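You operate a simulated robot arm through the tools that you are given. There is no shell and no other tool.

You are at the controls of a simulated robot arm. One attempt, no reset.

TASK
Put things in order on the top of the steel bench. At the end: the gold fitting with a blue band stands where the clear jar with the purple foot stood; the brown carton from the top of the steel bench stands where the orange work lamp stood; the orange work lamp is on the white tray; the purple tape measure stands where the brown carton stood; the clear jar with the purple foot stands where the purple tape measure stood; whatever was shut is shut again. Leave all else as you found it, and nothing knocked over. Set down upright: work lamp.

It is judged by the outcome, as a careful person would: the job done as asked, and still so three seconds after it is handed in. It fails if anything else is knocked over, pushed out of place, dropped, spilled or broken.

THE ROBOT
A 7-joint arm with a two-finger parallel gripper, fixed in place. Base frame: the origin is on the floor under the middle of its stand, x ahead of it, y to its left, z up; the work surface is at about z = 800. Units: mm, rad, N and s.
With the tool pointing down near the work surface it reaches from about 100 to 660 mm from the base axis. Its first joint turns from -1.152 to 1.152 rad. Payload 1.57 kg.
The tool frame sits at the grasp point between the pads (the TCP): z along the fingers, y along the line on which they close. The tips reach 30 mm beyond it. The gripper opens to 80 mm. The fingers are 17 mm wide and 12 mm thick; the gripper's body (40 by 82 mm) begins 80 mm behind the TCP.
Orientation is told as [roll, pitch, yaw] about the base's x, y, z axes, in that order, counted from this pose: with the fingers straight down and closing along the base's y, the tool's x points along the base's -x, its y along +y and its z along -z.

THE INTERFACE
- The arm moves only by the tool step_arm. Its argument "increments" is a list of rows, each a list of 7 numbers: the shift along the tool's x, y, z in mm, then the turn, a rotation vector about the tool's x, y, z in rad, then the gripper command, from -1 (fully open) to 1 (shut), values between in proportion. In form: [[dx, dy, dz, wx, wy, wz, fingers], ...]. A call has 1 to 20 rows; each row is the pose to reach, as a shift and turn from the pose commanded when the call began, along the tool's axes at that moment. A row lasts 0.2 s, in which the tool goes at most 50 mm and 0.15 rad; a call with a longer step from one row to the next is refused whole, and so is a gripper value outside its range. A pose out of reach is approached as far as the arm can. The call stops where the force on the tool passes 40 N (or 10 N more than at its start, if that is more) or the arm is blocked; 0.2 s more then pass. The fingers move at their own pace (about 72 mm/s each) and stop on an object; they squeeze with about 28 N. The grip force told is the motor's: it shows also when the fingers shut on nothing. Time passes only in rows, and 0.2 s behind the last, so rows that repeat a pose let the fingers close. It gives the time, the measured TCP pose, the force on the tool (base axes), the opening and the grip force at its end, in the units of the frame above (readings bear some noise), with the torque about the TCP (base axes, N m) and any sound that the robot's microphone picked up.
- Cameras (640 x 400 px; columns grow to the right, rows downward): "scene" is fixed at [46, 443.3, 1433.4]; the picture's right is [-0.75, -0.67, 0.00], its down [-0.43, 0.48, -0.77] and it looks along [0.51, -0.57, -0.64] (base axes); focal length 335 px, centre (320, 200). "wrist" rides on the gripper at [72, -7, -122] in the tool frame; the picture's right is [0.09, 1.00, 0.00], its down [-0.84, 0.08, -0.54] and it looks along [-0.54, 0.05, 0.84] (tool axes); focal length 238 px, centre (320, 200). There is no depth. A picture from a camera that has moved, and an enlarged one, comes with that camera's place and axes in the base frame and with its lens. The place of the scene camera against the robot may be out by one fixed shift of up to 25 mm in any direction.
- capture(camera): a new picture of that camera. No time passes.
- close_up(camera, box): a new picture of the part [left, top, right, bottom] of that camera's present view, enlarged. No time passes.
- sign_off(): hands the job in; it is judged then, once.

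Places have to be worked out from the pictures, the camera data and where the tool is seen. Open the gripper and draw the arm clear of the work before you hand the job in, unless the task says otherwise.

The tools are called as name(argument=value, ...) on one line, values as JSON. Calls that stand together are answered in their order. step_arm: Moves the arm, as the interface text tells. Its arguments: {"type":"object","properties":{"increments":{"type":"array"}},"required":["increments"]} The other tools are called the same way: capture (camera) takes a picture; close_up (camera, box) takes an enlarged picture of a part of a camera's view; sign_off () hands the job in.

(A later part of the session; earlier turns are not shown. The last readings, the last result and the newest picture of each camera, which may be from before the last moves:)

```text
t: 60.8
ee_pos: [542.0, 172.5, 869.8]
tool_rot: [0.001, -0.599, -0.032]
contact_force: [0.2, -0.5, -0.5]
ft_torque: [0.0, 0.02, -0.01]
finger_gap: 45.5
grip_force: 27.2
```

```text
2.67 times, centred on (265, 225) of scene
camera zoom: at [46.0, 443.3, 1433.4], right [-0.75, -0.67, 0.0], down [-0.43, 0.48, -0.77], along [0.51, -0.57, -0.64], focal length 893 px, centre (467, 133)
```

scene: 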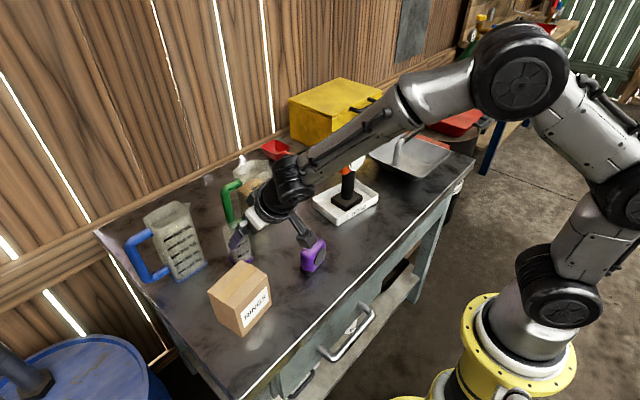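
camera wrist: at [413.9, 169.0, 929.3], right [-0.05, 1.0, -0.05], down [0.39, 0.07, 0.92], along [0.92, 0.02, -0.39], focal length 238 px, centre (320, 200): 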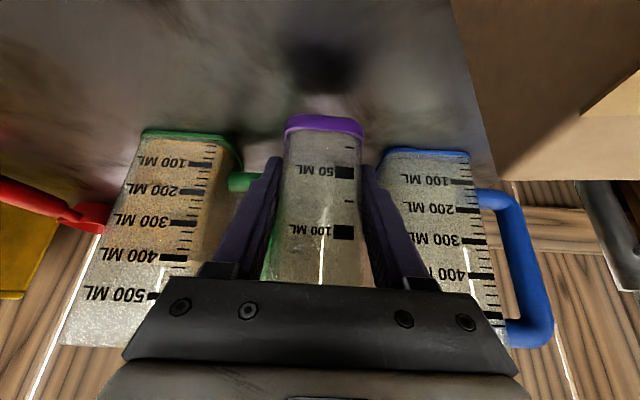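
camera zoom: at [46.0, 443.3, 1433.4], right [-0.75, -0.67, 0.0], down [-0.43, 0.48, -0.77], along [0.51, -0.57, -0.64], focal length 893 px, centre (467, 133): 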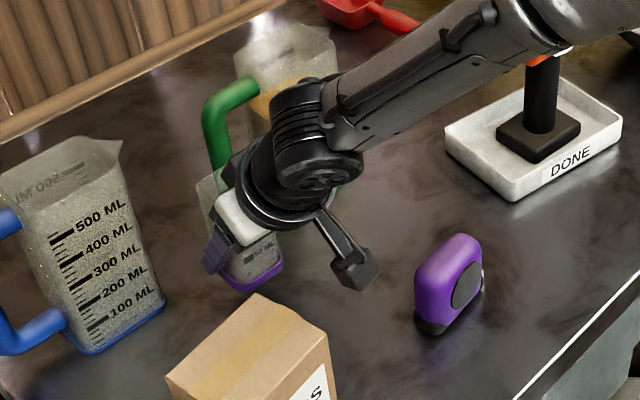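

The jar is secure and light. I'll lift it to z≈1080 so its foot clears the jugs, then carry it over to above the tape's old spot.

step_arm(increments=[[-23.8, 0, -34.6, 0, 0, 0, 1], [-47.5, 0, -69.3, 0, 0, 0, 1], [-71.3, 0, -103.9, 0, 0, 0, 1], [-95, 0, -138.6, 0, 0, 0, 1], [-118.8, 0, -173.2, 0, 0, 0, 1], [-126.5, -15, -168, 0, 0, 0, 1], [-134.1, -29.8, -162.7, 0, 0, 0, 1], [-149.4, -59.5, -152.2, 0, 0, 0, 1], [-164.7, -89.3, -141.7, 0, 0, 0, 1], [-180, -119, -131.3, 0, 0, 0, 1], [-195.3, -148.8, -120.8, 0, 0, 0, 1], [-210.6, -178.5, -110.3, 0, 0, 0, 1], [-225.9, -208.3, -99.8, 0, 0, 0, 1], [-234, -224, -94, 0, 0, 0, 1], [-241.2, -238, -89.3, 0, 0, 0, 1], [-241.2, -238, -89.3, 0, 0, 0, 1]])

capture(camera="wrist")

capture(camera="scene")

```text
t: 64.2
ee_pos: [684.1, -71.2, 1078.8]
tool_rot: [0.001, -0.602, -0.031]
contact_force: [0.0, 0.1, -0.1]
ft_torque: [-0.01, -0.01, -0.01]
finger_gap: 45.4
grip_force: 28.0
```

```text
taken
camera wrist: at [555.4, -74.3, 1139.2], right [-0.04, 1.0, -0.05], down [0.39, 0.07, 0.92], along [0.92, 0.02, -0.39], focal length 238 px, centre (320, 200)
```

wrist: 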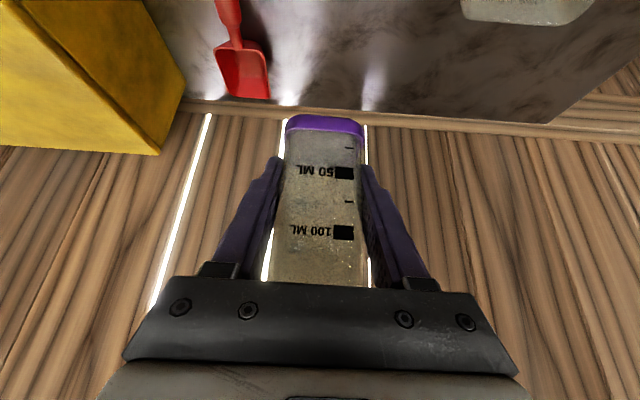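

```text
taken
```

scene: 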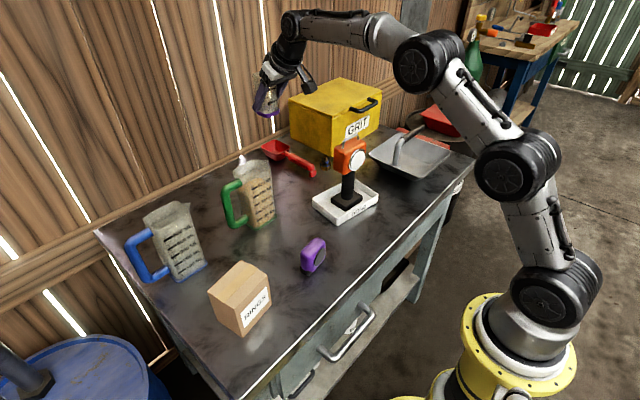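

Now descending vertically, pausing at about z≈900 to check clearances around the lamp and green jug.

step_arm(increments=[[22, 0, 32, 0, 0, 0, 1], [45, 0, 66, 0, 0, 0, 1], [68, 0, 99, 0, 0, 0, 1], [90, 0, 132, 0, 0, 0, 1], [101, 0, 148, 0, 0, 0, 1], [101, 0, 148, 0, 0, 0, 1]])

capture(camera="wrist")

close_up(camera="scene", box=[220, 60, 400, 240])

```text
t: 65.6
ee_pos: [682.8, -71.6, 900.5]
tool_rot: [-0.001, -0.6, -0.031]
contact_force: [0.1, 0.4, -0.8]
ft_torque: [0.0, 0.0, 0.0]
finger_gap: 45.7
grip_force: 28.1
```

```text
taken
camera wrist: at [554.8, -74.2, 960.0], right [-0.04, 1.0, -0.05], down [0.39, 0.07, 0.92], along [0.92, 0.02, -0.39], focal length 238 px, centre (320, 200)
```

wrist: 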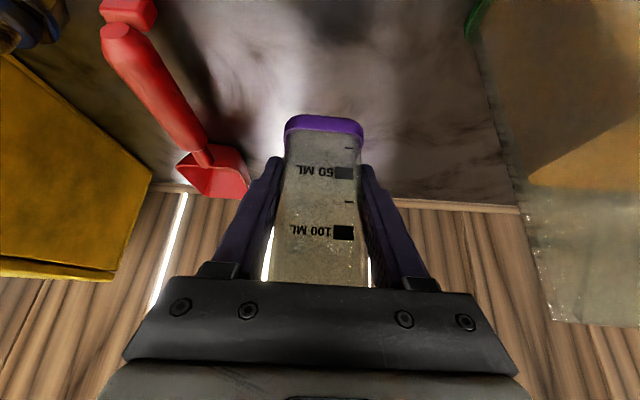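

```text
2.22 times, centred on (310, 150) of scene
camera zoom: at [46.0, 443.3, 1433.4], right [-0.75, -0.67, 0.0], down [-0.43, 0.48, -0.77], along [0.51, -0.57, -0.64], focal length 744 px, centre (342, 311)
```

zoom: 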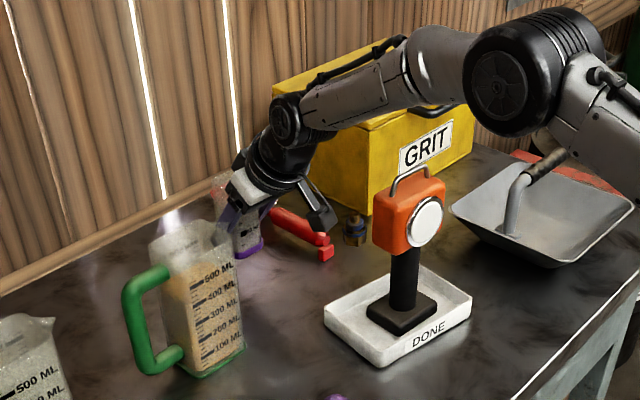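

Plenty of clearance everywhere. Continue down to about 6 mm above the bench.

step_arm(increments=[[10, 0.5, 14.5, 0, 0, 0, 1], [20, 1, 29, 0, 0, 0, 1], [28, 1, 41, 0, 0, 0, 1], [30.5, 1, 44.5, 0, 0, 0, 1], [30.5, 1, 44.5, 0, 0, 0, 1]])

close_up(camera="scene", box=[220, 60, 400, 240])

capture(camera="wrist")

```text
t: 66.8
ee_pos: [683.5, -70.5, 847.4]
tool_rot: [0.001, -0.599, -0.033]
contact_force: [0.0, -0.2, -1.4]
ft_torque: [0.01, -0.01, -0.01]
finger_gap: 45.5
grip_force: 27.8
```

```text
2.22 times, centred on (310, 150) of scene
camera zoom: at [46.0, 443.3, 1433.4], right [-0.75, -0.67, 0.0], down [-0.43, 0.48, -0.77], along [0.51, -0.57, -0.64], focal length 744 px, centre (342, 311)
```

zoom: 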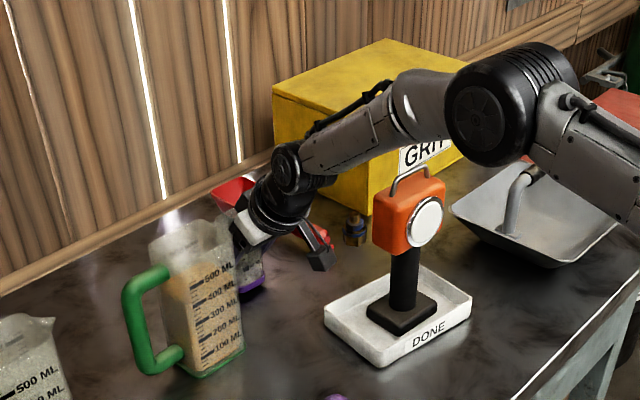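

```text
taken
camera wrist: at [555.1, -72.9, 906.0], right [-0.05, 1.0, -0.05], down [0.39, 0.07, 0.92], along [0.92, 0.02, -0.39], focal length 238 px, centre (320, 200)
```

wrist: 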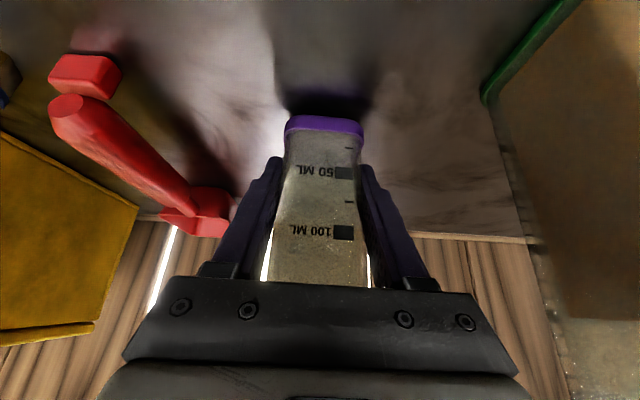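

Six millimetres to go; lowering in fine steps until I feel the bench.

step_arm(increments=[[1.2, 0, 1.7, 0, 0, 0, 1], [2.3, 0, 3.3, 0, 0, 0, 1], [2.8, 0, 4.1, 0, 0, 0, 1]])

step_arm(increments=[[0.57, 0, 0.82, 0, 0, 0, 1], [0.57, 0, 0.82, 0, 0, 0, 1]])

step_arm(increments=[[0.57, 0, 0.82, 0, 0, 0, 1], [0.57, 0, 0.82, 0, 0, 0, 1]])

```text
t: 67.6
ee_pos: [683.0, -70.4, 841.9]
tool_rot: [0.0, -0.602, -0.032]
contact_force: [0.5, -0.2, -0.3]
ft_torque: [-0.04, -0.04, 0.02]
finger_gap: 45.5
grip_force: 28.1
```

```text
t: 68.2
ee_pos: [683.6, -70.1, 840.6]
tool_rot: [0.0, -0.6, -0.029]
contact_force: [-0.4, 0.6, 0.1]
ft_torque: [0.04, -0.02, -0.01]
finger_gap: 45.6
grip_force: 27.7
```

```text
t: 68.8
ee_pos: [683.4, -70.2, 839.5]
tool_rot: [0.0, -0.6, -0.032]
contact_force: [1.1, 0.1, 1.1]
ft_torque: [-0.02, 0.0, 0.02]
finger_gap: 45.3
grip_force: 27.6
```

step_arm(increments=[[0.3, 0, 0.41, 0, 0, 0, 1], [0.3, 0, 0.41, 0, 0, 0, 1]])

capture(camera="wrist")

```text
t: 69.4
ee_pos: [682.5, -69.9, 839.9]
tool_rot: [0.001, -0.6, -0.031]
contact_force: [0.0, -0.4, 1.9]
ft_torque: [-0.02, 0.04, -0.02]
finger_gap: 46.0
grip_force: 28.2
```

```text
taken
camera wrist: at [555.6, -72.8, 899.4], right [-0.04, 1.0, -0.05], down [0.39, 0.07, 0.92], along [0.92, 0.02, -0.39], focal length 238 px, centre (320, 200)
```

wrist: 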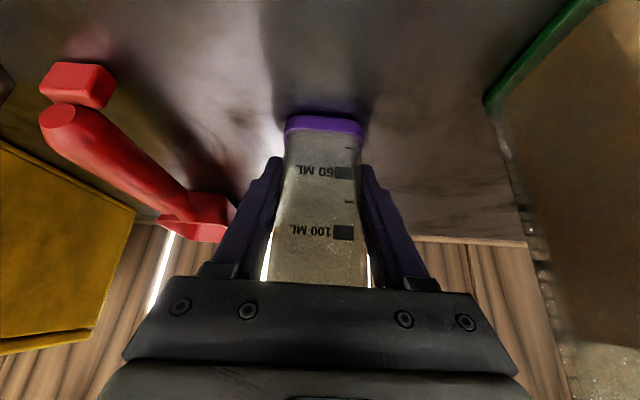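

The jar rests on the bench (+1.9 N). I'll open, then back out along the finger axis so the spout isn't touched, before rising.

step_arm(increments=[[0, 0, 0, 0, 0, 0, 0.5], [0, 0, 0, 0, 0, 0, 0], [0, 0, 0, 0, 0, 0, -0.6], [0, 0, 0, 0, 0, 0, -1], [0, 0, 0, 0, 0, 0, -1]])

capture(camera="wrist")

close_up(camera="scene", box=[220, 60, 400, 240])

```text
t: 70.6
ee_pos: [683.0, -70.9, 838.3]
tool_rot: [0.0, -0.601, -0.033]
contact_force: [-0.3, 0.6, 1.3]
ft_torque: [0.0, -0.05, 0.0]
finger_gap: 80.2
grip_force: 0.1
```

```text
taken
camera wrist: at [555.4, -72.7, 899.0], right [-0.04, 1.0, -0.05], down [0.39, 0.07, 0.92], along [0.92, 0.02, -0.39], focal length 238 px, centre (320, 200)
```

wrist: 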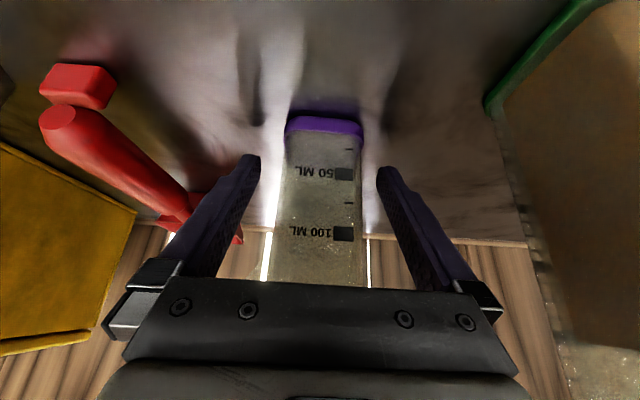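

```text
2.22 times, centred on (310, 150) of scene
camera zoom: at [46.0, 443.3, 1433.4], right [-0.75, -0.67, 0.0], down [-0.43, 0.48, -0.77], along [0.51, -0.57, -0.64], focal length 744 px, centre (342, 311)
```

zoom: 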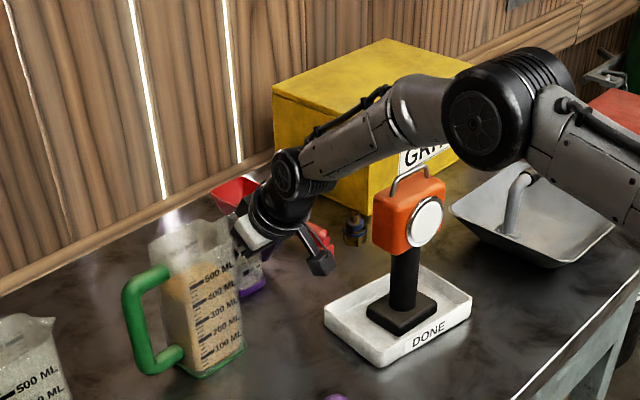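

The jar is standing free. Backing out along the finger axis, then rising.

step_arm(increments=[[0, 1, -15, 0, 0, 0, -1], [0, 2, -30, 0, 0, 0, -1], [0, 4, -48, 0, 0, 0, -1], [0, 5, -65, 0, 0, 0, -1], [-10, 5, -80, 0, 0, 0, -1], [-28, 5, -108, 0, 0, 0, -1], [-50, 5, -140, 0, 0, 0, -1], [-72, 5, -172, 0, 0, 0, -1], [-95, 5, -205, 0, 0, 0, -1], [-118, 5, -238, 0, 0, 0, -1], [-118, 5, -238, 0, 0, 0, -1]])

capture(camera="wrist")

capture(camera="scene")

```text
t: 73.0
ee_pos: [645.8, -65.7, 1102.9]
tool_rot: [0.0, -0.6, -0.031]
contact_force: [-0.2, -0.1, 0.4]
ft_torque: [0.01, -0.01, 0.0]
finger_gap: 79.9
grip_force: 0.0
```

```text
taken
camera wrist: at [517.4, -67.8, 1163.6], right [-0.04, 1.0, -0.05], down [0.39, 0.07, 0.92], along [0.92, 0.02, -0.39], focal length 238 px, centre (320, 200)
```

wrist: 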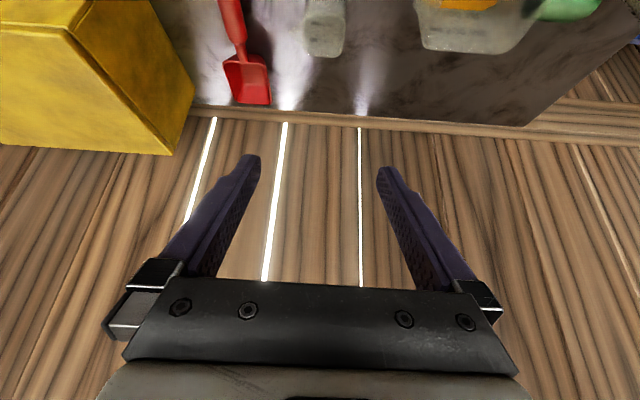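

```text
taken
```

scene: 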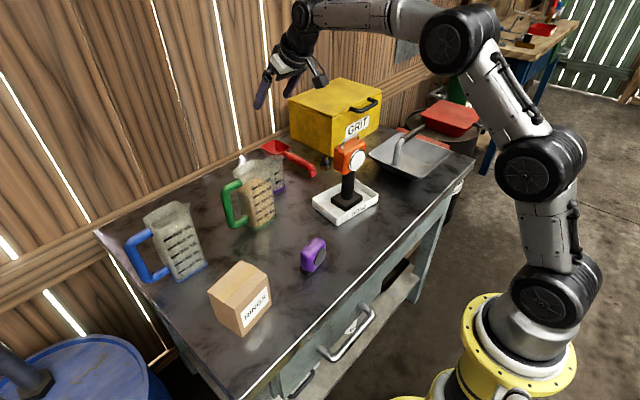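

The jar stands where the tape was. Next is the fitting, estimated near (645, −256) close to the GRIT box corner. I'll swing over with tilt 0.4 and a partly opened gripper for a close look.

step_arm(increments=[[8.3, -38.1, -5.7, -0.0035, 0.04, -0.005, -0.4], [16.5, -76.2, -11.3, -0.007, 0.08, -0.01, -0.4], [24.8, -114.4, -17, -0.01, 0.12, -0.015, -0.4], [33, -152.5, -22.6, -0.014, 0.16, -0.02, -0.4], [41.3, -190.6, -28.3, -0.0175, 0.2, -0.0256, -0.4], [58.8, -190.6, -2.7, -0.0175, 0.2, -0.0256, -0.4], [76.3, -190.6, 22.9, -0.0175, 0.2, -0.0256, -0.4], [93.8, -190.6, 48.5, -0.0175, 0.2, -0.0256, -0.4], [93.8, -190.6, 48.5, -0.0175, 0.2, -0.0256, -0.4]])

capture(camera="wrist")

capture(camera="scene")

```text
t: 75.0
ee_pos: [590.9, -252.2, 1010.0]
tool_rot: [0.002, -0.4, 0.0]
contact_force: [0.7, -0.3, 0.1]
ft_torque: [0.0, -0.02, -0.01]
finger_gap: 56.2
grip_force: 0.1
```

```text
taken
camera wrist: at [477.8, -259.3, 1094.2], right [-0.08, 1.0, -0.03], down [0.56, 0.07, 0.83], along [0.82, 0.05, -0.56], focal length 238 px, centre (320, 200)
```

wrist: 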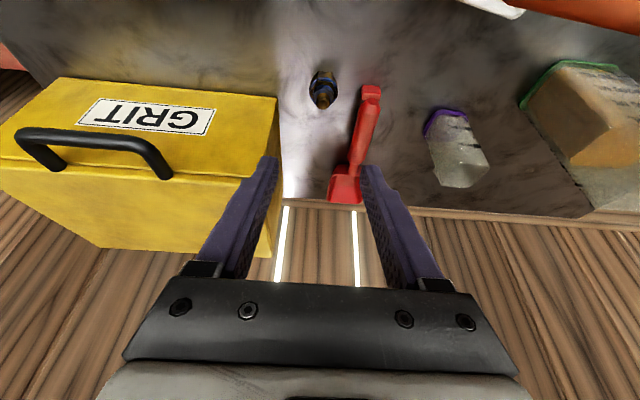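

```text
taken
```

scene: 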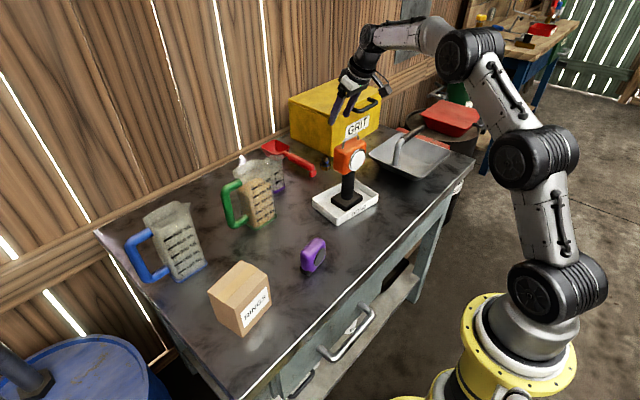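

close_up(camera="wrist", box=[270, 50, 390, 130])

close_up(camera="scene", box=[290, 130, 370, 190])

close_up(camera="scene", box=[220, 130, 320, 230])

```text
5.00 times, centred on (330, 90) of wrist
camera zoom: at [477.8, -259.3, 1094.2], right [-0.08, 1.0, -0.03], down [0.56, 0.07, 0.83], along [0.82, 0.05, -0.56], focal length 1192 px, centre (270, 750)
```

zoom: 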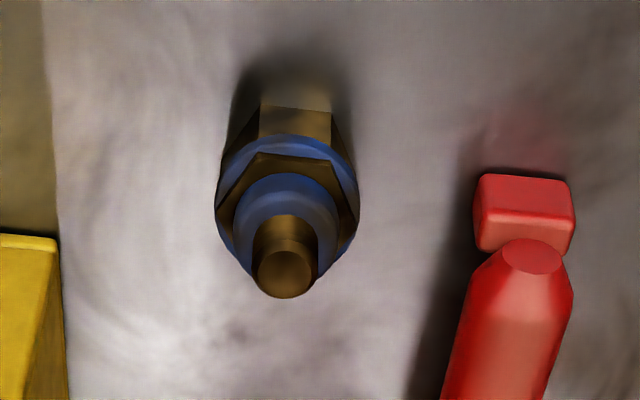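

```text
6.67 times, centred on (330, 160) of scene
camera zoom: at [46.0, 443.3, 1433.4], right [-0.75, -0.67, 0.0], down [-0.43, 0.48, -0.77], along [0.51, -0.57, -0.64], focal length 2233 px, centre (253, 467)
```

zoom: 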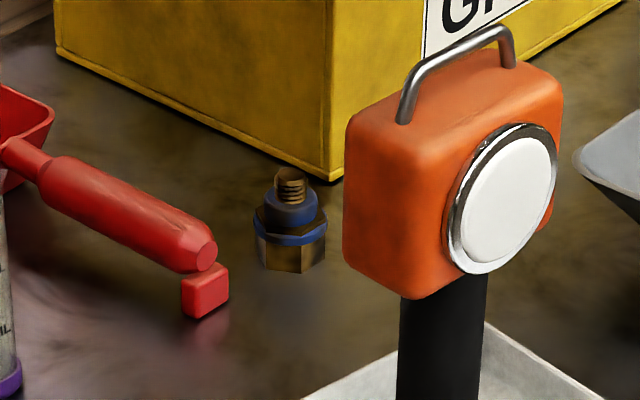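

```text
4.00 times, centred on (270, 180) of scene
camera zoom: at [46.0, 443.3, 1433.4], right [-0.75, -0.67, 0.0], down [-0.43, 0.48, -0.77], along [0.51, -0.57, -0.64], focal length 1340 px, centre (520, 280)
```

zoom: 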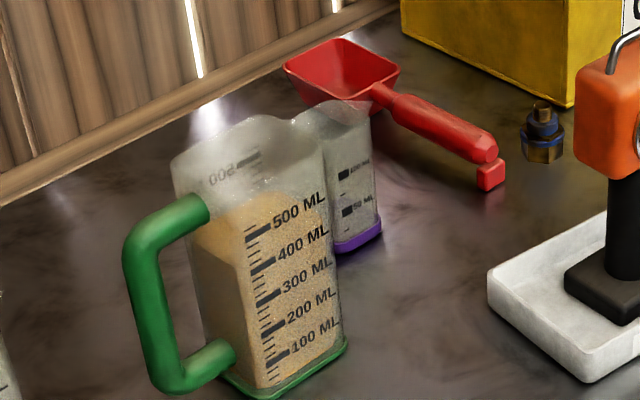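

The fitting is a hex-based piece about 35 mm across corners and 45 mm tall, centred near (644, −251), with a hex flat facing −x. Yawing the gripper +0.54 rad puts the pads on flats and keeps the camera away from the lamp; I'll go to about 95 mm above it that way.

step_arm(increments=[[-3.5, 0.2, 12, -0.042, 0, -0.099, -0.4], [-7, 0.4, 28, -0.084, 0, -0.199, -0.4], [-10.6, 0.6, 46, -0.126, 0, -0.298, -0.4], [-14.1, 0.8, 68, -0.168, 0, -0.398, -0.4], [-17.7, 1, 94, -0.21, 0, -0.497, -0.4], [-17.7, 1, 94, -0.21, 0, -0.497, -0.4]])

capture(camera="wrist")

capture(camera="scene")

```text
t: 76.4
ee_pos: [643.1, -250.7, 930.2]
tool_rot: [0.001, -0.402, 0.541]
contact_force: [-0.5, -0.1, -1.0]
ft_torque: [0.02, -0.03, -0.03]
finger_gap: 56.0
grip_force: 0.1
```

```text
taken
camera wrist: at [549.2, -315.5, 1014.0], right [-0.59, 0.81, -0.03], down [0.44, 0.35, 0.83], along [0.68, 0.47, -0.56], focal length 238 px, centre (320, 200)
```

wrist: 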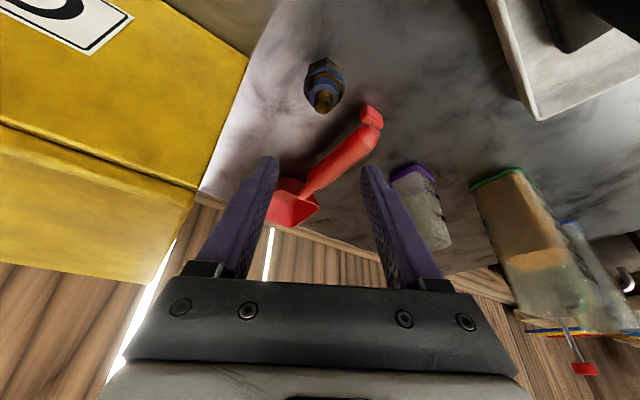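

```text
taken
```

scene: 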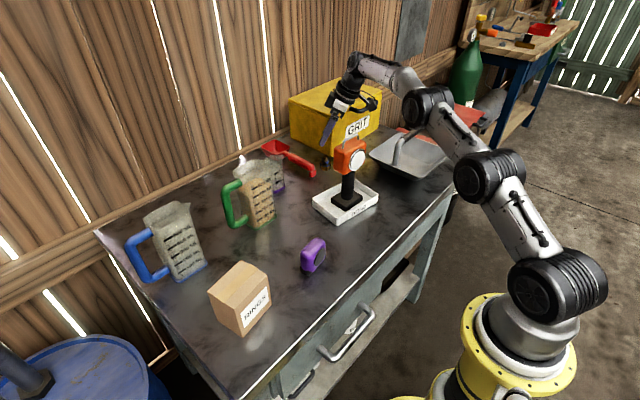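

close_up(camera="wrist", box=[270, 40, 390, 140])

close_up(camera="scene", box=[290, 60, 420, 190])

```text
4.00 times, centred on (330, 90) of wrist
camera zoom: at [549.2, -315.5, 1014.0], right [-0.59, 0.81, -0.03], down [0.44, 0.35, 0.83], along [0.68, 0.47, -0.56], focal length 953 px, centre (280, 640)
```

zoom: 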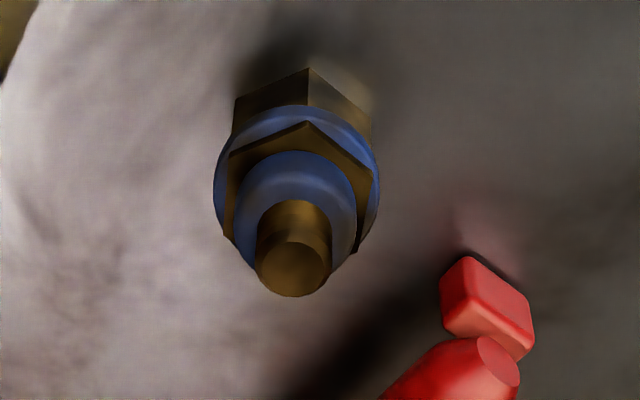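

```text
3.08 times, centred on (355, 125) of scene
camera zoom: at [46.0, 443.3, 1433.4], right [-0.75, -0.67, 0.0], down [-0.43, 0.48, -0.77], along [0.51, -0.57, -0.64], focal length 1030 px, centre (212, 431)
```

zoom: 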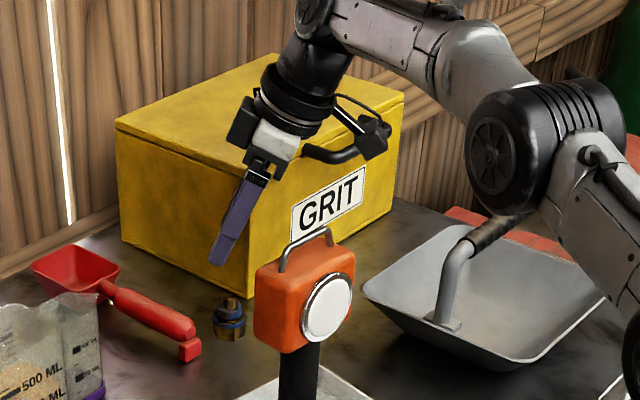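

The fitting is centred below the TCP (≈ −0.9 mm sideways). I'll descend halfway, with a slight setback so the finger centres meet it at band height, and check.

step_arm(increments=[[12, -0.5, 20, 0, 0, 0, -0.4], [22, -0.9, 40, 0, 0, 0, -0.4], [27, -0.9, 49, 0, 0, 0, -0.4], [27, -0.9, 49, 0, 0, 0, -0.4]])

capture(camera="wrist")

close_up(camera="wrist", box=[250, 60, 390, 200])

close_up(camera="scene", box=[290, 60, 420, 190])

```text
t: 77.4
ee_pos: [637.9, -256.6, 873.4]
tool_rot: [0.003, -0.401, 0.538]
contact_force: [-0.5, 0.6, -0.4]
ft_torque: [0.0, 0.01, -0.03]
finger_gap: 56.0
grip_force: 0.0
```

```text
taken
camera wrist: at [544.4, -321.2, 958.1], right [-0.58, 0.81, -0.03], down [0.44, 0.35, 0.83], along [0.68, 0.47, -0.56], focal length 238 px, centre (320, 200)
```

wrist: 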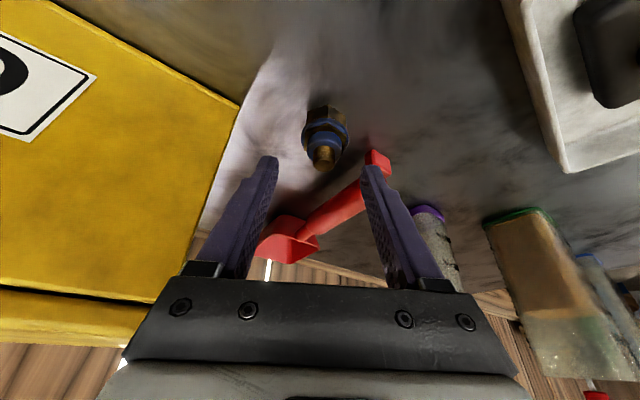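

```text
2.86 times, centred on (320, 130) of wrist
camera zoom: at [544.4, -321.2, 958.1], right [-0.58, 0.81, -0.03], down [0.44, 0.35, 0.83], along [0.68, 0.47, -0.56], focal length 681 px, centre (320, 400)
```

zoom: 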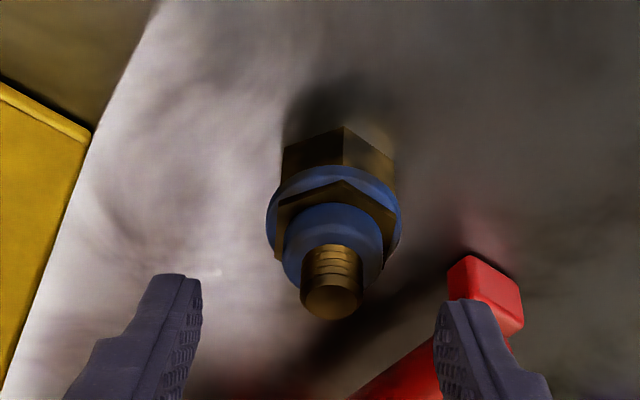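

```text
3.08 times, centred on (355, 125) of scene
camera zoom: at [46.0, 443.3, 1433.4], right [-0.75, -0.67, 0.0], down [-0.43, 0.48, -0.77], along [0.51, -0.57, -0.64], focal length 1030 px, centre (212, 431)
```

zoom: 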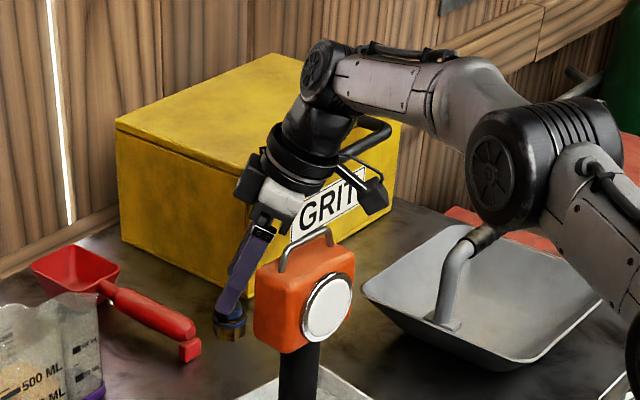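

Closer in, the fitting is about +1.9 mm to the right of the TCP. I'll correct for that and descend the last 39 mm.

step_arm(increments=[[4, 1.9, 9, 0, 0, 0, -0.4], [9, 1.9, 21, 0, 0, 0, -0.4], [13.5, 1.9, 32, 0, 0, 0, -0.4], [15.4, 1.9, 36, 0, 0, 0, -0.4], [15.4, 1.9, 36, 0, 0, 0, -0.4]])

capture(camera="wrist")

close_up(camera="wrist", box=[230, 100, 410, 280])

close_up(camera="scene", box=[290, 60, 420, 190])

```text
t: 78.6
ee_pos: [638.1, -253.9, 834.3]
tool_rot: [0.002, -0.402, 0.538]
contact_force: [0.3, -0.4, -0.8]
ft_torque: [0.01, -0.03, 0.02]
finger_gap: 56.2
grip_force: 0.0
```

```text
taken
camera wrist: at [543.7, -317.7, 918.1], right [-0.58, 0.81, -0.03], down [0.44, 0.35, 0.83], along [0.68, 0.47, -0.56], focal length 238 px, centre (320, 200)
```

wrist: 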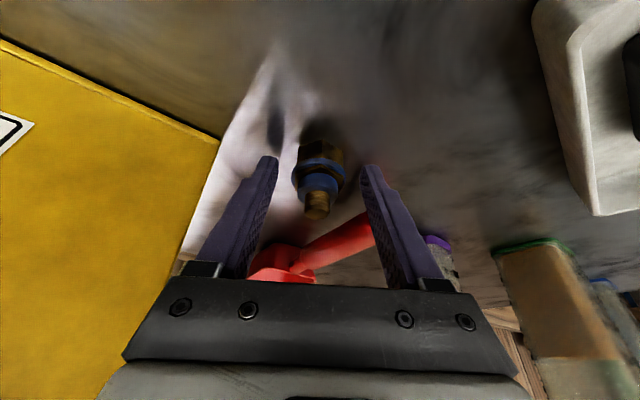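

```text
2.22 times, centred on (320, 190) of wrist
camera zoom: at [543.7, -317.7, 918.1], right [-0.58, 0.81, -0.03], down [0.44, 0.35, 0.83], along [0.68, 0.47, -0.56], focal length 530 px, centre (320, 222)
```

zoom: 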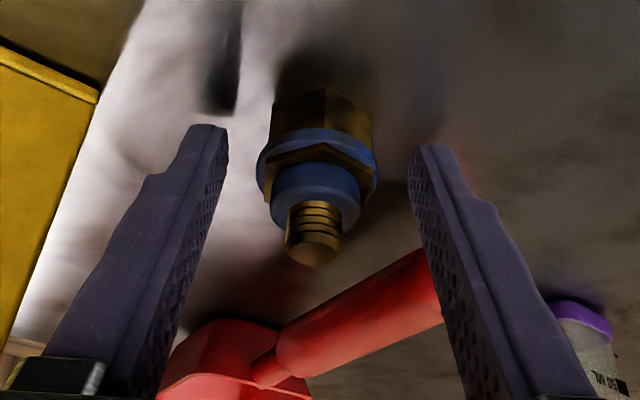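

```text
3.08 times, centred on (355, 125) of scene
camera zoom: at [46.0, 443.3, 1433.4], right [-0.75, -0.67, 0.0], down [-0.43, 0.48, -0.77], along [0.51, -0.57, -0.64], focal length 1030 px, centre (212, 431)
```

zoom: 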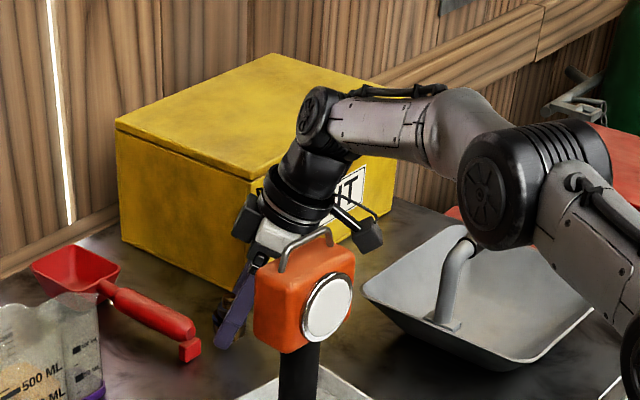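

The fitting sits centred between the fingertips. Closing on it.

step_arm(increments=[[0, 0, 0, 0, 0, 0, 0], [0, 0, 0, 0, 0, 0, 0.3], [0, 0, 0, 0, 0, 0, 1], [0, 0, 0, 0, 0, 0, 1], [0, 0, 0, 0, 0, 0, 1]])

close_up(camera="wrist", box=[230, 100, 410, 280])

```text
t: 79.8
ee_pos: [638.6, -253.3, 835.2]
tool_rot: [0.003, -0.402, 0.539]
contact_force: [0.2, -0.3, 0.4]
ft_torque: [0.0, -0.04, -0.03]
finger_gap: 29.5
grip_force: 27.8
```

```text
2.22 times, centred on (320, 190) of wrist
camera zoom: at [543.7, -317.8, 918.3], right [-0.58, 0.81, -0.03], down [0.44, 0.35, 0.83], along [0.68, 0.47, -0.56], focal length 530 px, centre (320, 222)
```

zoom: 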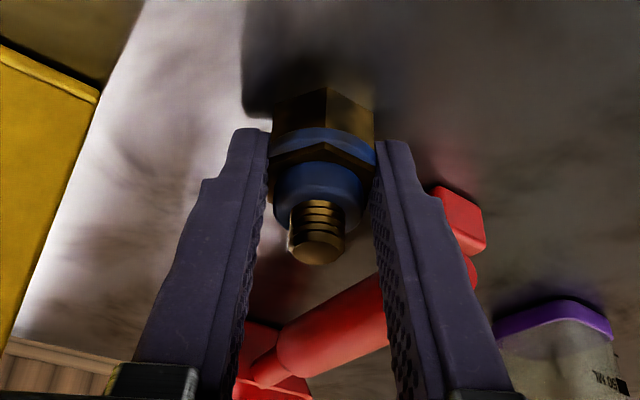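

Gripped at 29.5 mm, on the hex flats. Lifting 30 mm to check.

step_arm(increments=[[-4, 0, -9, 0, 0, 0, 1], [-8, 0, -18, 0, 0, 0, 1], [-11.7, 0, -27.6, 0, 0, 0, 1], [-11.7, 0, -27.6, 0, 0, 0, 1]])

close_up(camera="wrist", box=[230, 100, 410, 280])

close_up(camera="scene", box=[290, 60, 420, 190])

```text
t: 80.8
ee_pos: [638.0, -254.0, 865.1]
tool_rot: [0.003, -0.402, 0.537]
contact_force: [0.4, 0.3, -1.6]
ft_torque: [-0.03, 0.0, 0.03]
finger_gap: 29.5
grip_force: 27.8
```

```text
2.22 times, centred on (320, 190) of wrist
camera zoom: at [543.5, -318.6, 947.7], right [-0.58, 0.81, -0.03], down [0.44, 0.35, 0.83], along [0.68, 0.47, -0.56], focal length 530 px, centre (320, 222)
```

zoom: 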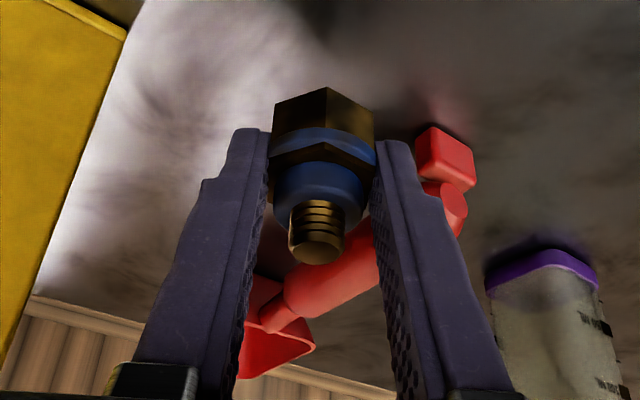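

```text
3.08 times, centred on (355, 125) of scene
camera zoom: at [46.0, 443.3, 1433.4], right [-0.75, -0.67, 0.0], down [-0.43, 0.48, -0.77], along [0.51, -0.57, -0.64], focal length 1030 px, centre (212, 431)
```

zoom: 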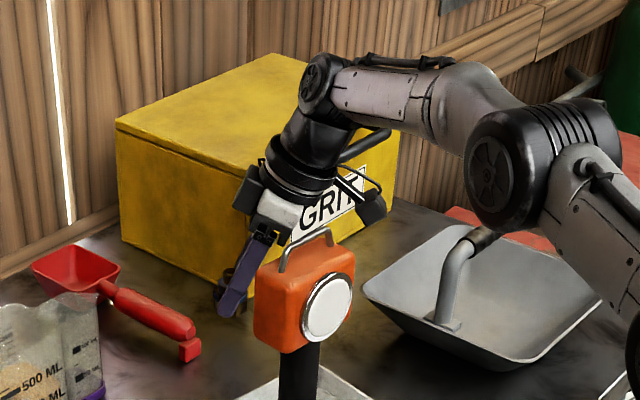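

The fitting is held firmly. I'll lift to z≈1085 and carry it across to above the jar's old spot at (547, 172).

step_arm(increments=[[-17.2, 0, -40.5, 0, 0, 0, 1], [-34.4, 0, -81, 0, 0, 0, 1], [-51.6, 0, -121.4, 0, 0, 0, 1], [-68.8, 0, -161.9, 0, 0, 0, 1], [-86, 0, -202.4, 0, 0, 0, 1], [-91, 17, -200, 0, 0, 0, 1], [-101.6, 51.6, -195.8, 0, 0, 0, 1], [-112, 86, -191.3, 0, 0, 0, 1], [-122.5, 120.3, -186.9, 0, 0, 0, 1], [-133, 154.7, -182.5, 0, 0, 0, 1], [-143.4, 189, -178, 0, 0, 0, 1], [-153.8, 223.4, -173.6, 0, 0, 0, 1], [-164.2, 257.8, -169.2, 0, 0, 0, 1], [-174.7, 292.2, -164.7, 0, 0, 0, 1], [-185, 326.6, -160.3, 0, 0, 0, 1], [-195.5, 361, -155.9, 0, 0, 0, 1], [-205, 392, -151.9, 0, 0, 0, 1], [-211.2, 412.5, -149.2, 0, 0, 0, 1], [-211.2, 412.5, -149.2, 0, 0, 0, 1]])

capture(camera="wrist")

capture(camera="scene")

```text
t: 84.8
ee_pos: [543.4, 169.3, 1087.7]
tool_rot: [0.004, -0.403, 0.537]
contact_force: [0.4, -0.5, -1.0]
ft_torque: [-0.02, 0.01, 0.03]
finger_gap: 29.3
grip_force: 27.8
out of reach, approached as far as the arm can: row 4, 5, 6
```

```text
taken
camera wrist: at [449.4, 104.6, 1172.1], right [-0.58, 0.81, -0.03], down [0.44, 0.35, 0.83], along [0.68, 0.47, -0.56], focal length 238 px, centre (320, 200)
```

wrist: 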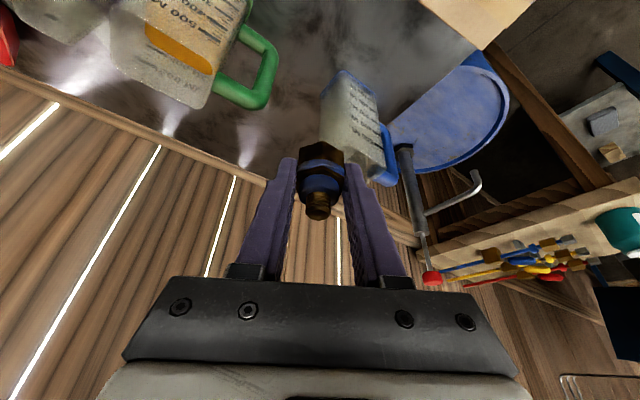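

```text
taken
```

scene: 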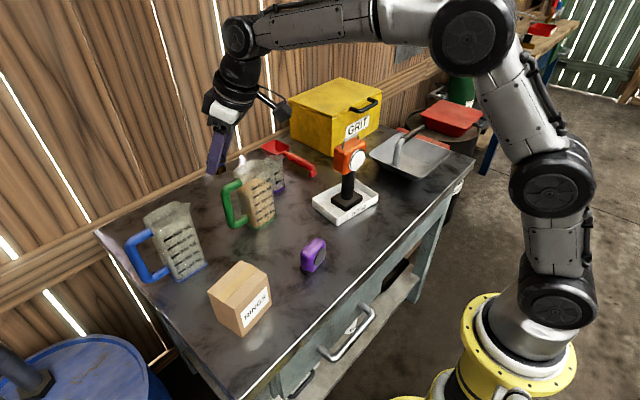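

Arrived above the jar's old spot (a few mid-path rows were clipped at the reach limit but it recovered). Descending vertically to about z≈885 first.

step_arm(increments=[[15.6, 0, 36.8, 0, 0, 0, 1], [31.3, 0, 73.6, 0, 0, 0, 1], [46.9, 0, 110.4, 0, 0, 0, 1], [62.6, 0, 147.3, 0, 0, 0, 1], [74.3, 0, 174.9, 0, 0, 0, 1], [79, 0, 186, 0, 0, 0, 1], [79, 0, 186, 0, 0, 0, 1]])

capture(camera="wrist")

close_up(camera="scene", box=[160, 130, 320, 290])

```text
t: 86.4
ee_pos: [542.7, 169.5, 885.7]
tool_rot: [0.002, -0.402, 0.538]
contact_force: [0.0, -0.4, -1.7]
ft_torque: [-0.03, 0.02, 0.0]
finger_gap: 29.5
grip_force: 27.7
```

```text
taken
camera wrist: at [449.1, 105.3, 968.6], right [-0.58, 0.81, -0.03], down [0.44, 0.35, 0.83], along [0.68, 0.47, -0.56], focal length 238 px, centre (320, 200)
```

wrist: 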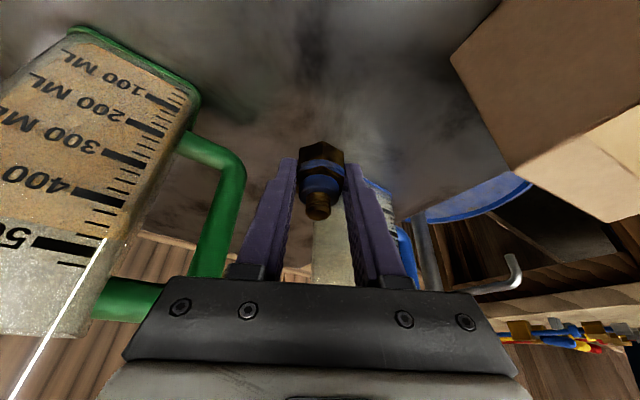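

```text
2.50 times, centred on (240, 210) of scene
camera zoom: at [46.0, 443.3, 1433.4], right [-0.75, -0.67, 0.0], down [-0.43, 0.48, -0.77], along [0.51, -0.57, -0.64], focal length 837 px, centre (520, 175)
```

zoom: 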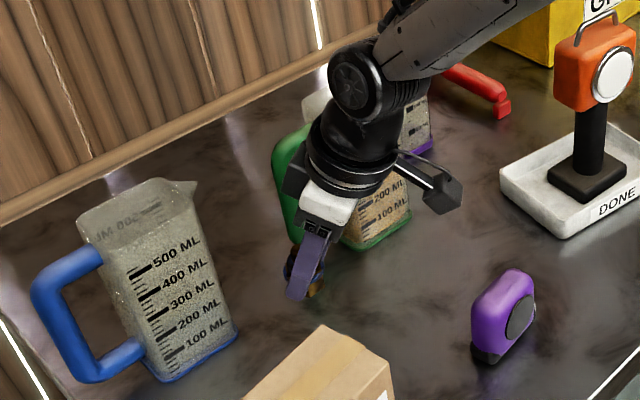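

Clear on all sides. Lowering to about 7 mm above the bench, then in fine steps.

step_arm(increments=[[6, 0.3, 14, 0, 0, 0, 1], [12, 0.5, 28, 0, 0, 0, 1], [16, 0.5, 38, 0, 0, 0, 1], [17.5, 0.5, 41, 0, 0, 0, 1], [17.5, 0.5, 41, 0, 0, 0, 1]])

step_arm(increments=[[0.8, 0, 1.8, 0, 0, 0, 1], [1.6, 0, 3.7, 0, 0, 0, 1], [1.6, 0, 3.7, 0, 0, 0, 1]])

step_arm(increments=[[0.4, 0, 0.92, 0, 0, 0, 1], [0.4, 0, 0.92, 0, 0, 0, 1]])

step_arm(increments=[[0.4, 0, 0.92, 0, 0, 0, 1], [0.4, 0, 0.92, 0, 0, 0, 1]])

```text
t: 87.6
ee_pos: [541.4, 170.3, 840.4]
tool_rot: [0.004, -0.403, 0.539]
contact_force: [-0.2, -0.2, -1.3]
ft_torque: [-0.04, 0.0, 0.02]
finger_gap: 29.4
grip_force: 27.9
```

```text
t: 88.4
ee_pos: [541.2, 170.8, 835.3]
tool_rot: [0.002, -0.401, 0.537]
contact_force: [0.6, -0.4, -1.3]
ft_torque: [-0.01, 0.01, 0.0]
finger_gap: 29.4
grip_force: 28.4
```

```text
t: 89.0
ee_pos: [543.4, 170.9, 835.0]
tool_rot: [0.003, -0.403, 0.538]
contact_force: [-0.1, 0.1, -1.3]
ft_torque: [-0.01, 0.0, 0.01]
finger_gap: 29.5
grip_force: 27.8
```

```text
t: 89.6
ee_pos: [542.8, 170.0, 834.4]
tool_rot: [0.005, -0.403, 0.537]
contact_force: [-0.9, 0.4, -0.5]
ft_torque: [0.0, -0.02, 0.01]
finger_gap: 29.2
grip_force: 28.4
```

step_arm(increments=[[0.2, 0, 0.46, 0, 0, 0, 1], [0.2, 0, 0.46, 0, 0, 0, 1]])

close_up(camera="wrist", box=[230, 100, 410, 280])

```text
t: 90.2
ee_pos: [543.9, 169.7, 834.8]
tool_rot: [0.002, -0.405, 0.538]
contact_force: [-3.9, -1.8, 8.0]
ft_torque: [-0.12, 0.09, 0.02]
finger_gap: 29.5
grip_force: 27.8
```

```text
2.22 times, centred on (320, 190) of wrist
camera zoom: at [448.8, 106.0, 917.6], right [-0.58, 0.81, -0.03], down [0.44, 0.35, 0.83], along [0.68, 0.47, -0.56], focal length 530 px, centre (320, 222)
```

zoom: 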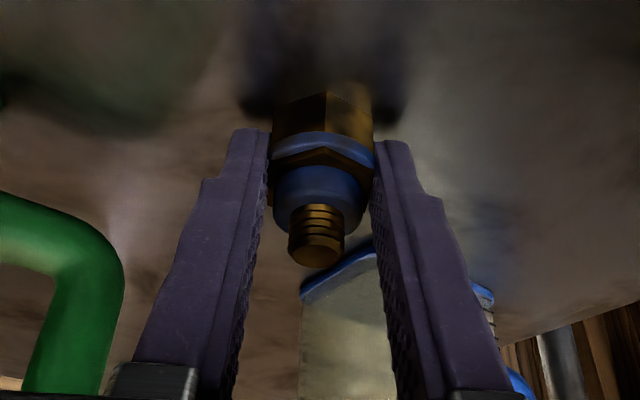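

Contact with the bench (+8 N). Easing off half a millimetre and opening to the partial width.

step_arm(increments=[[-0.2, 0, -0.5, 0, 0, 0, 1], [-0.2, 0, -0.5, 0, 0, 0, 0.2], [-0.2, 0, -0.5, 0, 0, 0, -0.2], [-0.2, 0, -0.5, 0, 0, 0, -0.4], [-0.2, 0, -0.5, 0, 0, 0, -0.4]])

capture(camera="wrist")

close_up(camera="wrist", box=[230, 100, 410, 280])

close_up(camera="scene", box=[160, 130, 320, 290])

```text
t: 91.4
ee_pos: [541.0, 170.5, 832.2]
tool_rot: [0.003, -0.4, 0.537]
contact_force: [0.1, -0.4, 0.4]
ft_torque: [-0.01, 0.01, 0.02]
finger_gap: 55.9
grip_force: 0.0
```

```text
taken
camera wrist: at [448.1, 106.2, 916.8], right [-0.58, 0.81, -0.03], down [0.44, 0.35, 0.83], along [0.68, 0.47, -0.56], focal length 238 px, centre (320, 200)
```

wrist: 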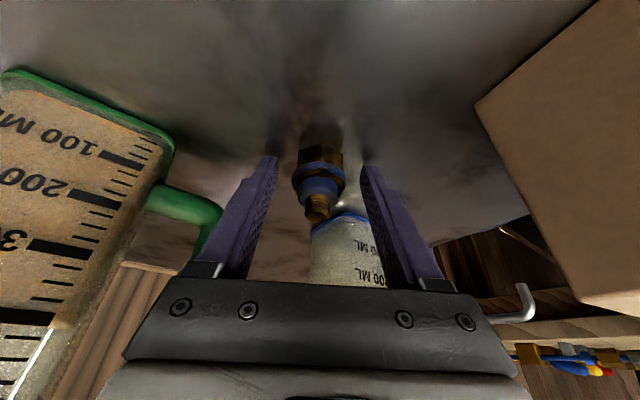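

```text
2.22 times, centred on (320, 190) of wrist
camera zoom: at [448.1, 106.2, 916.8], right [-0.58, 0.81, -0.03], down [0.44, 0.35, 0.83], along [0.68, 0.47, -0.56], focal length 530 px, centre (320, 222)
```

zoom: 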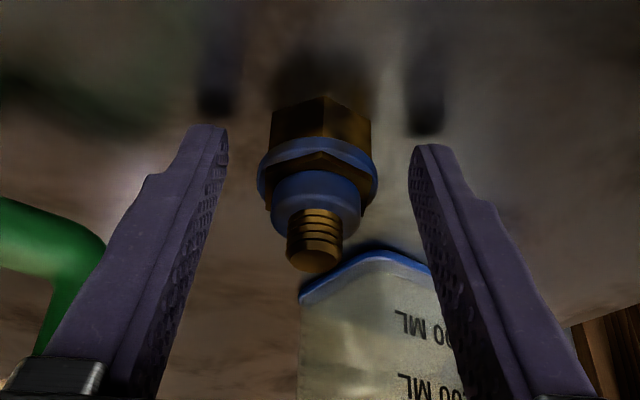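

```text
2.50 times, centred on (240, 210) of scene
camera zoom: at [46.0, 443.3, 1433.4], right [-0.75, -0.67, 0.0], down [-0.43, 0.48, -0.77], along [0.51, -0.57, -0.64], focal length 837 px, centre (520, 175)
```

zoom: 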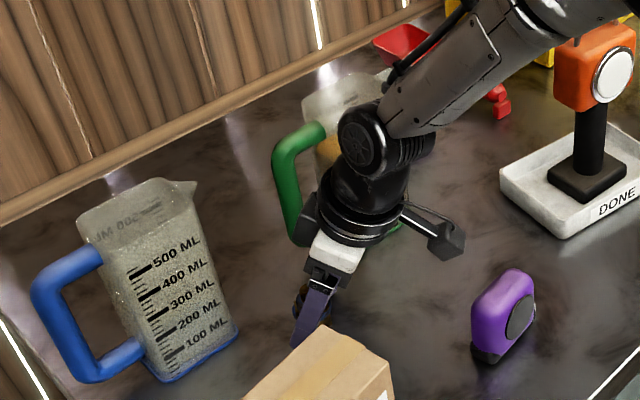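

The fitting stands upright on the jar's old spot. Rising vertically, then retracting for a full check.

step_arm(increments=[[-8, 0, -18.5, 0, 0, 0, -0.4], [-22, 0, -52, 0, 0, 0, -0.4], [-38, 0, -89, 0, 0, 0, -0.4], [-54, 0, -126, 0, 0, 0, -0.4], [-70, 0, -164, 0, 0, 0, -0.4], [-86, 0, -202, 0, 0, 0, -0.4], [-98, 0, -230, 0, 0, 0, -0.4], [-98, 0, -230, 0, 0, 0, -0.4]])

capture(camera="wrist")

capture(camera="scene")

```text
t: 93.2
ee_pos: [540.6, 170.6, 1084.5]
tool_rot: [0.003, -0.402, 0.535]
contact_force: [-0.8, -0.1, -0.8]
ft_torque: [-0.03, 0.02, -0.01]
finger_gap: 56.0
grip_force: 0.1
```

```text
taken
camera wrist: at [447.6, 106.4, 1168.3], right [-0.58, 0.81, -0.03], down [0.44, 0.35, 0.83], along [0.68, 0.47, -0.56], focal length 238 px, centre (320, 200)
```

wrist: 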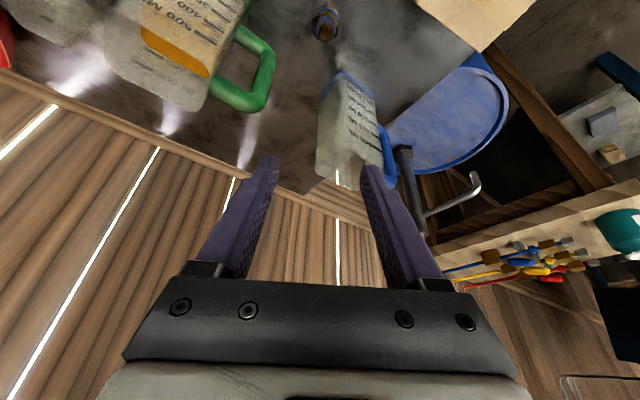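

```text
taken
```

scene: 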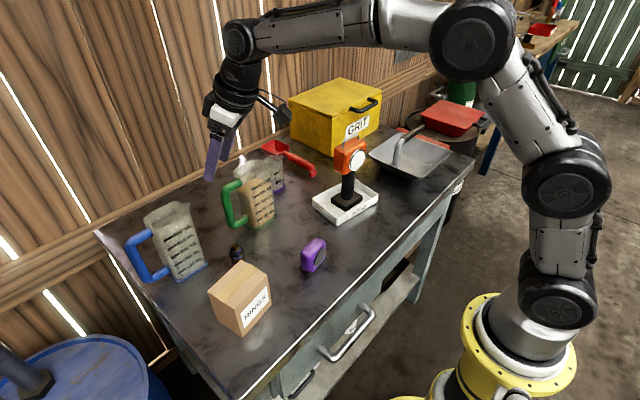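

All five objects appear in their new places. I'll draw the arm back to a clear pose and then inspect each item closely.

step_arm(increments=[[27, -9.6, -20.5, 0.035, 0, 0.082, -0.4], [54, -19.2, -41, 0.07, 0, 0.164, -0.4], [81, -28.8, -61.5, 0.105, 0, 0.246, -0.4], [108, -38.4, -82, 0.139, 0, 0.328, -0.4], [135, -48, -102.5, 0.174, 0, 0.41, -0.4], [161.6, -57.6, -123, 0.209, 0, 0.492, -0.4], [161.6, -57.6, -123, 0.209, 0, 0.492, -0.4]])

step_arm(increments=[[20, -15, 0, 0, 0.1, 0, -0.7], [40, -30, 0, 0, 0.2, 0, -1], [60, -45, 0, 0, 0.3, 0, -1], [80, -60, 0, 0, 0.402, 0, -1], [80, -60, 0, 0, 0.402, 0, -1]])

capture(camera="wrist")

capture(camera="scene")

```text
t: 94.8
ee_pos: [402.1, 19.4, 1135.5]
tool_rot: [0.002, -0.4, 0.002]
contact_force: [-0.7, 0.5, 0.5]
ft_torque: [0.01, -0.01, 0.01]
finger_gap: 56.1
grip_force: 0.1
```

```text
t: 96.0
ee_pos: [329.4, -39.9, 1102.3]
tool_rot: [0.003, 0.004, 0.006]
contact_force: [0.3, 0.2, -0.6]
ft_torque: [0.0, -0.01, 0.03]
finger_gap: 79.9
grip_force: 0.1
```

```text
taken
camera wrist: at [258.2, -47.5, 1224.4], right [-0.1, 1.0, 0.0], down [0.84, 0.08, 0.54], along [0.54, 0.05, -0.84], focal length 238 px, centre (320, 200)
```

wrist: 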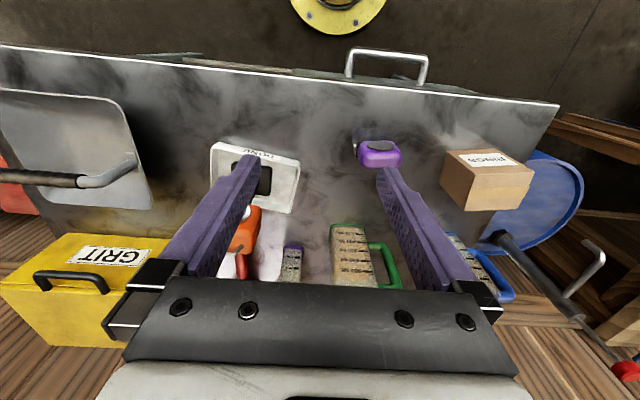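

```text
taken
```

scene: 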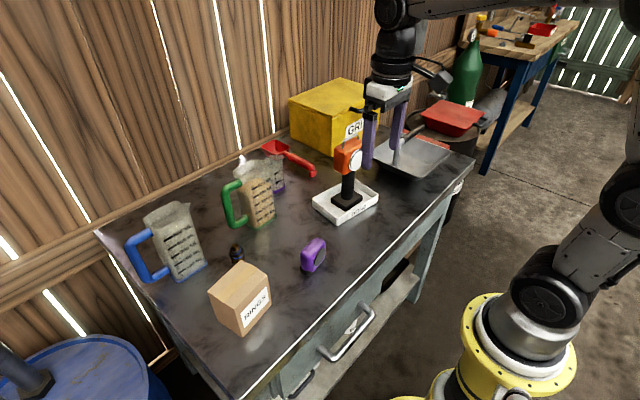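

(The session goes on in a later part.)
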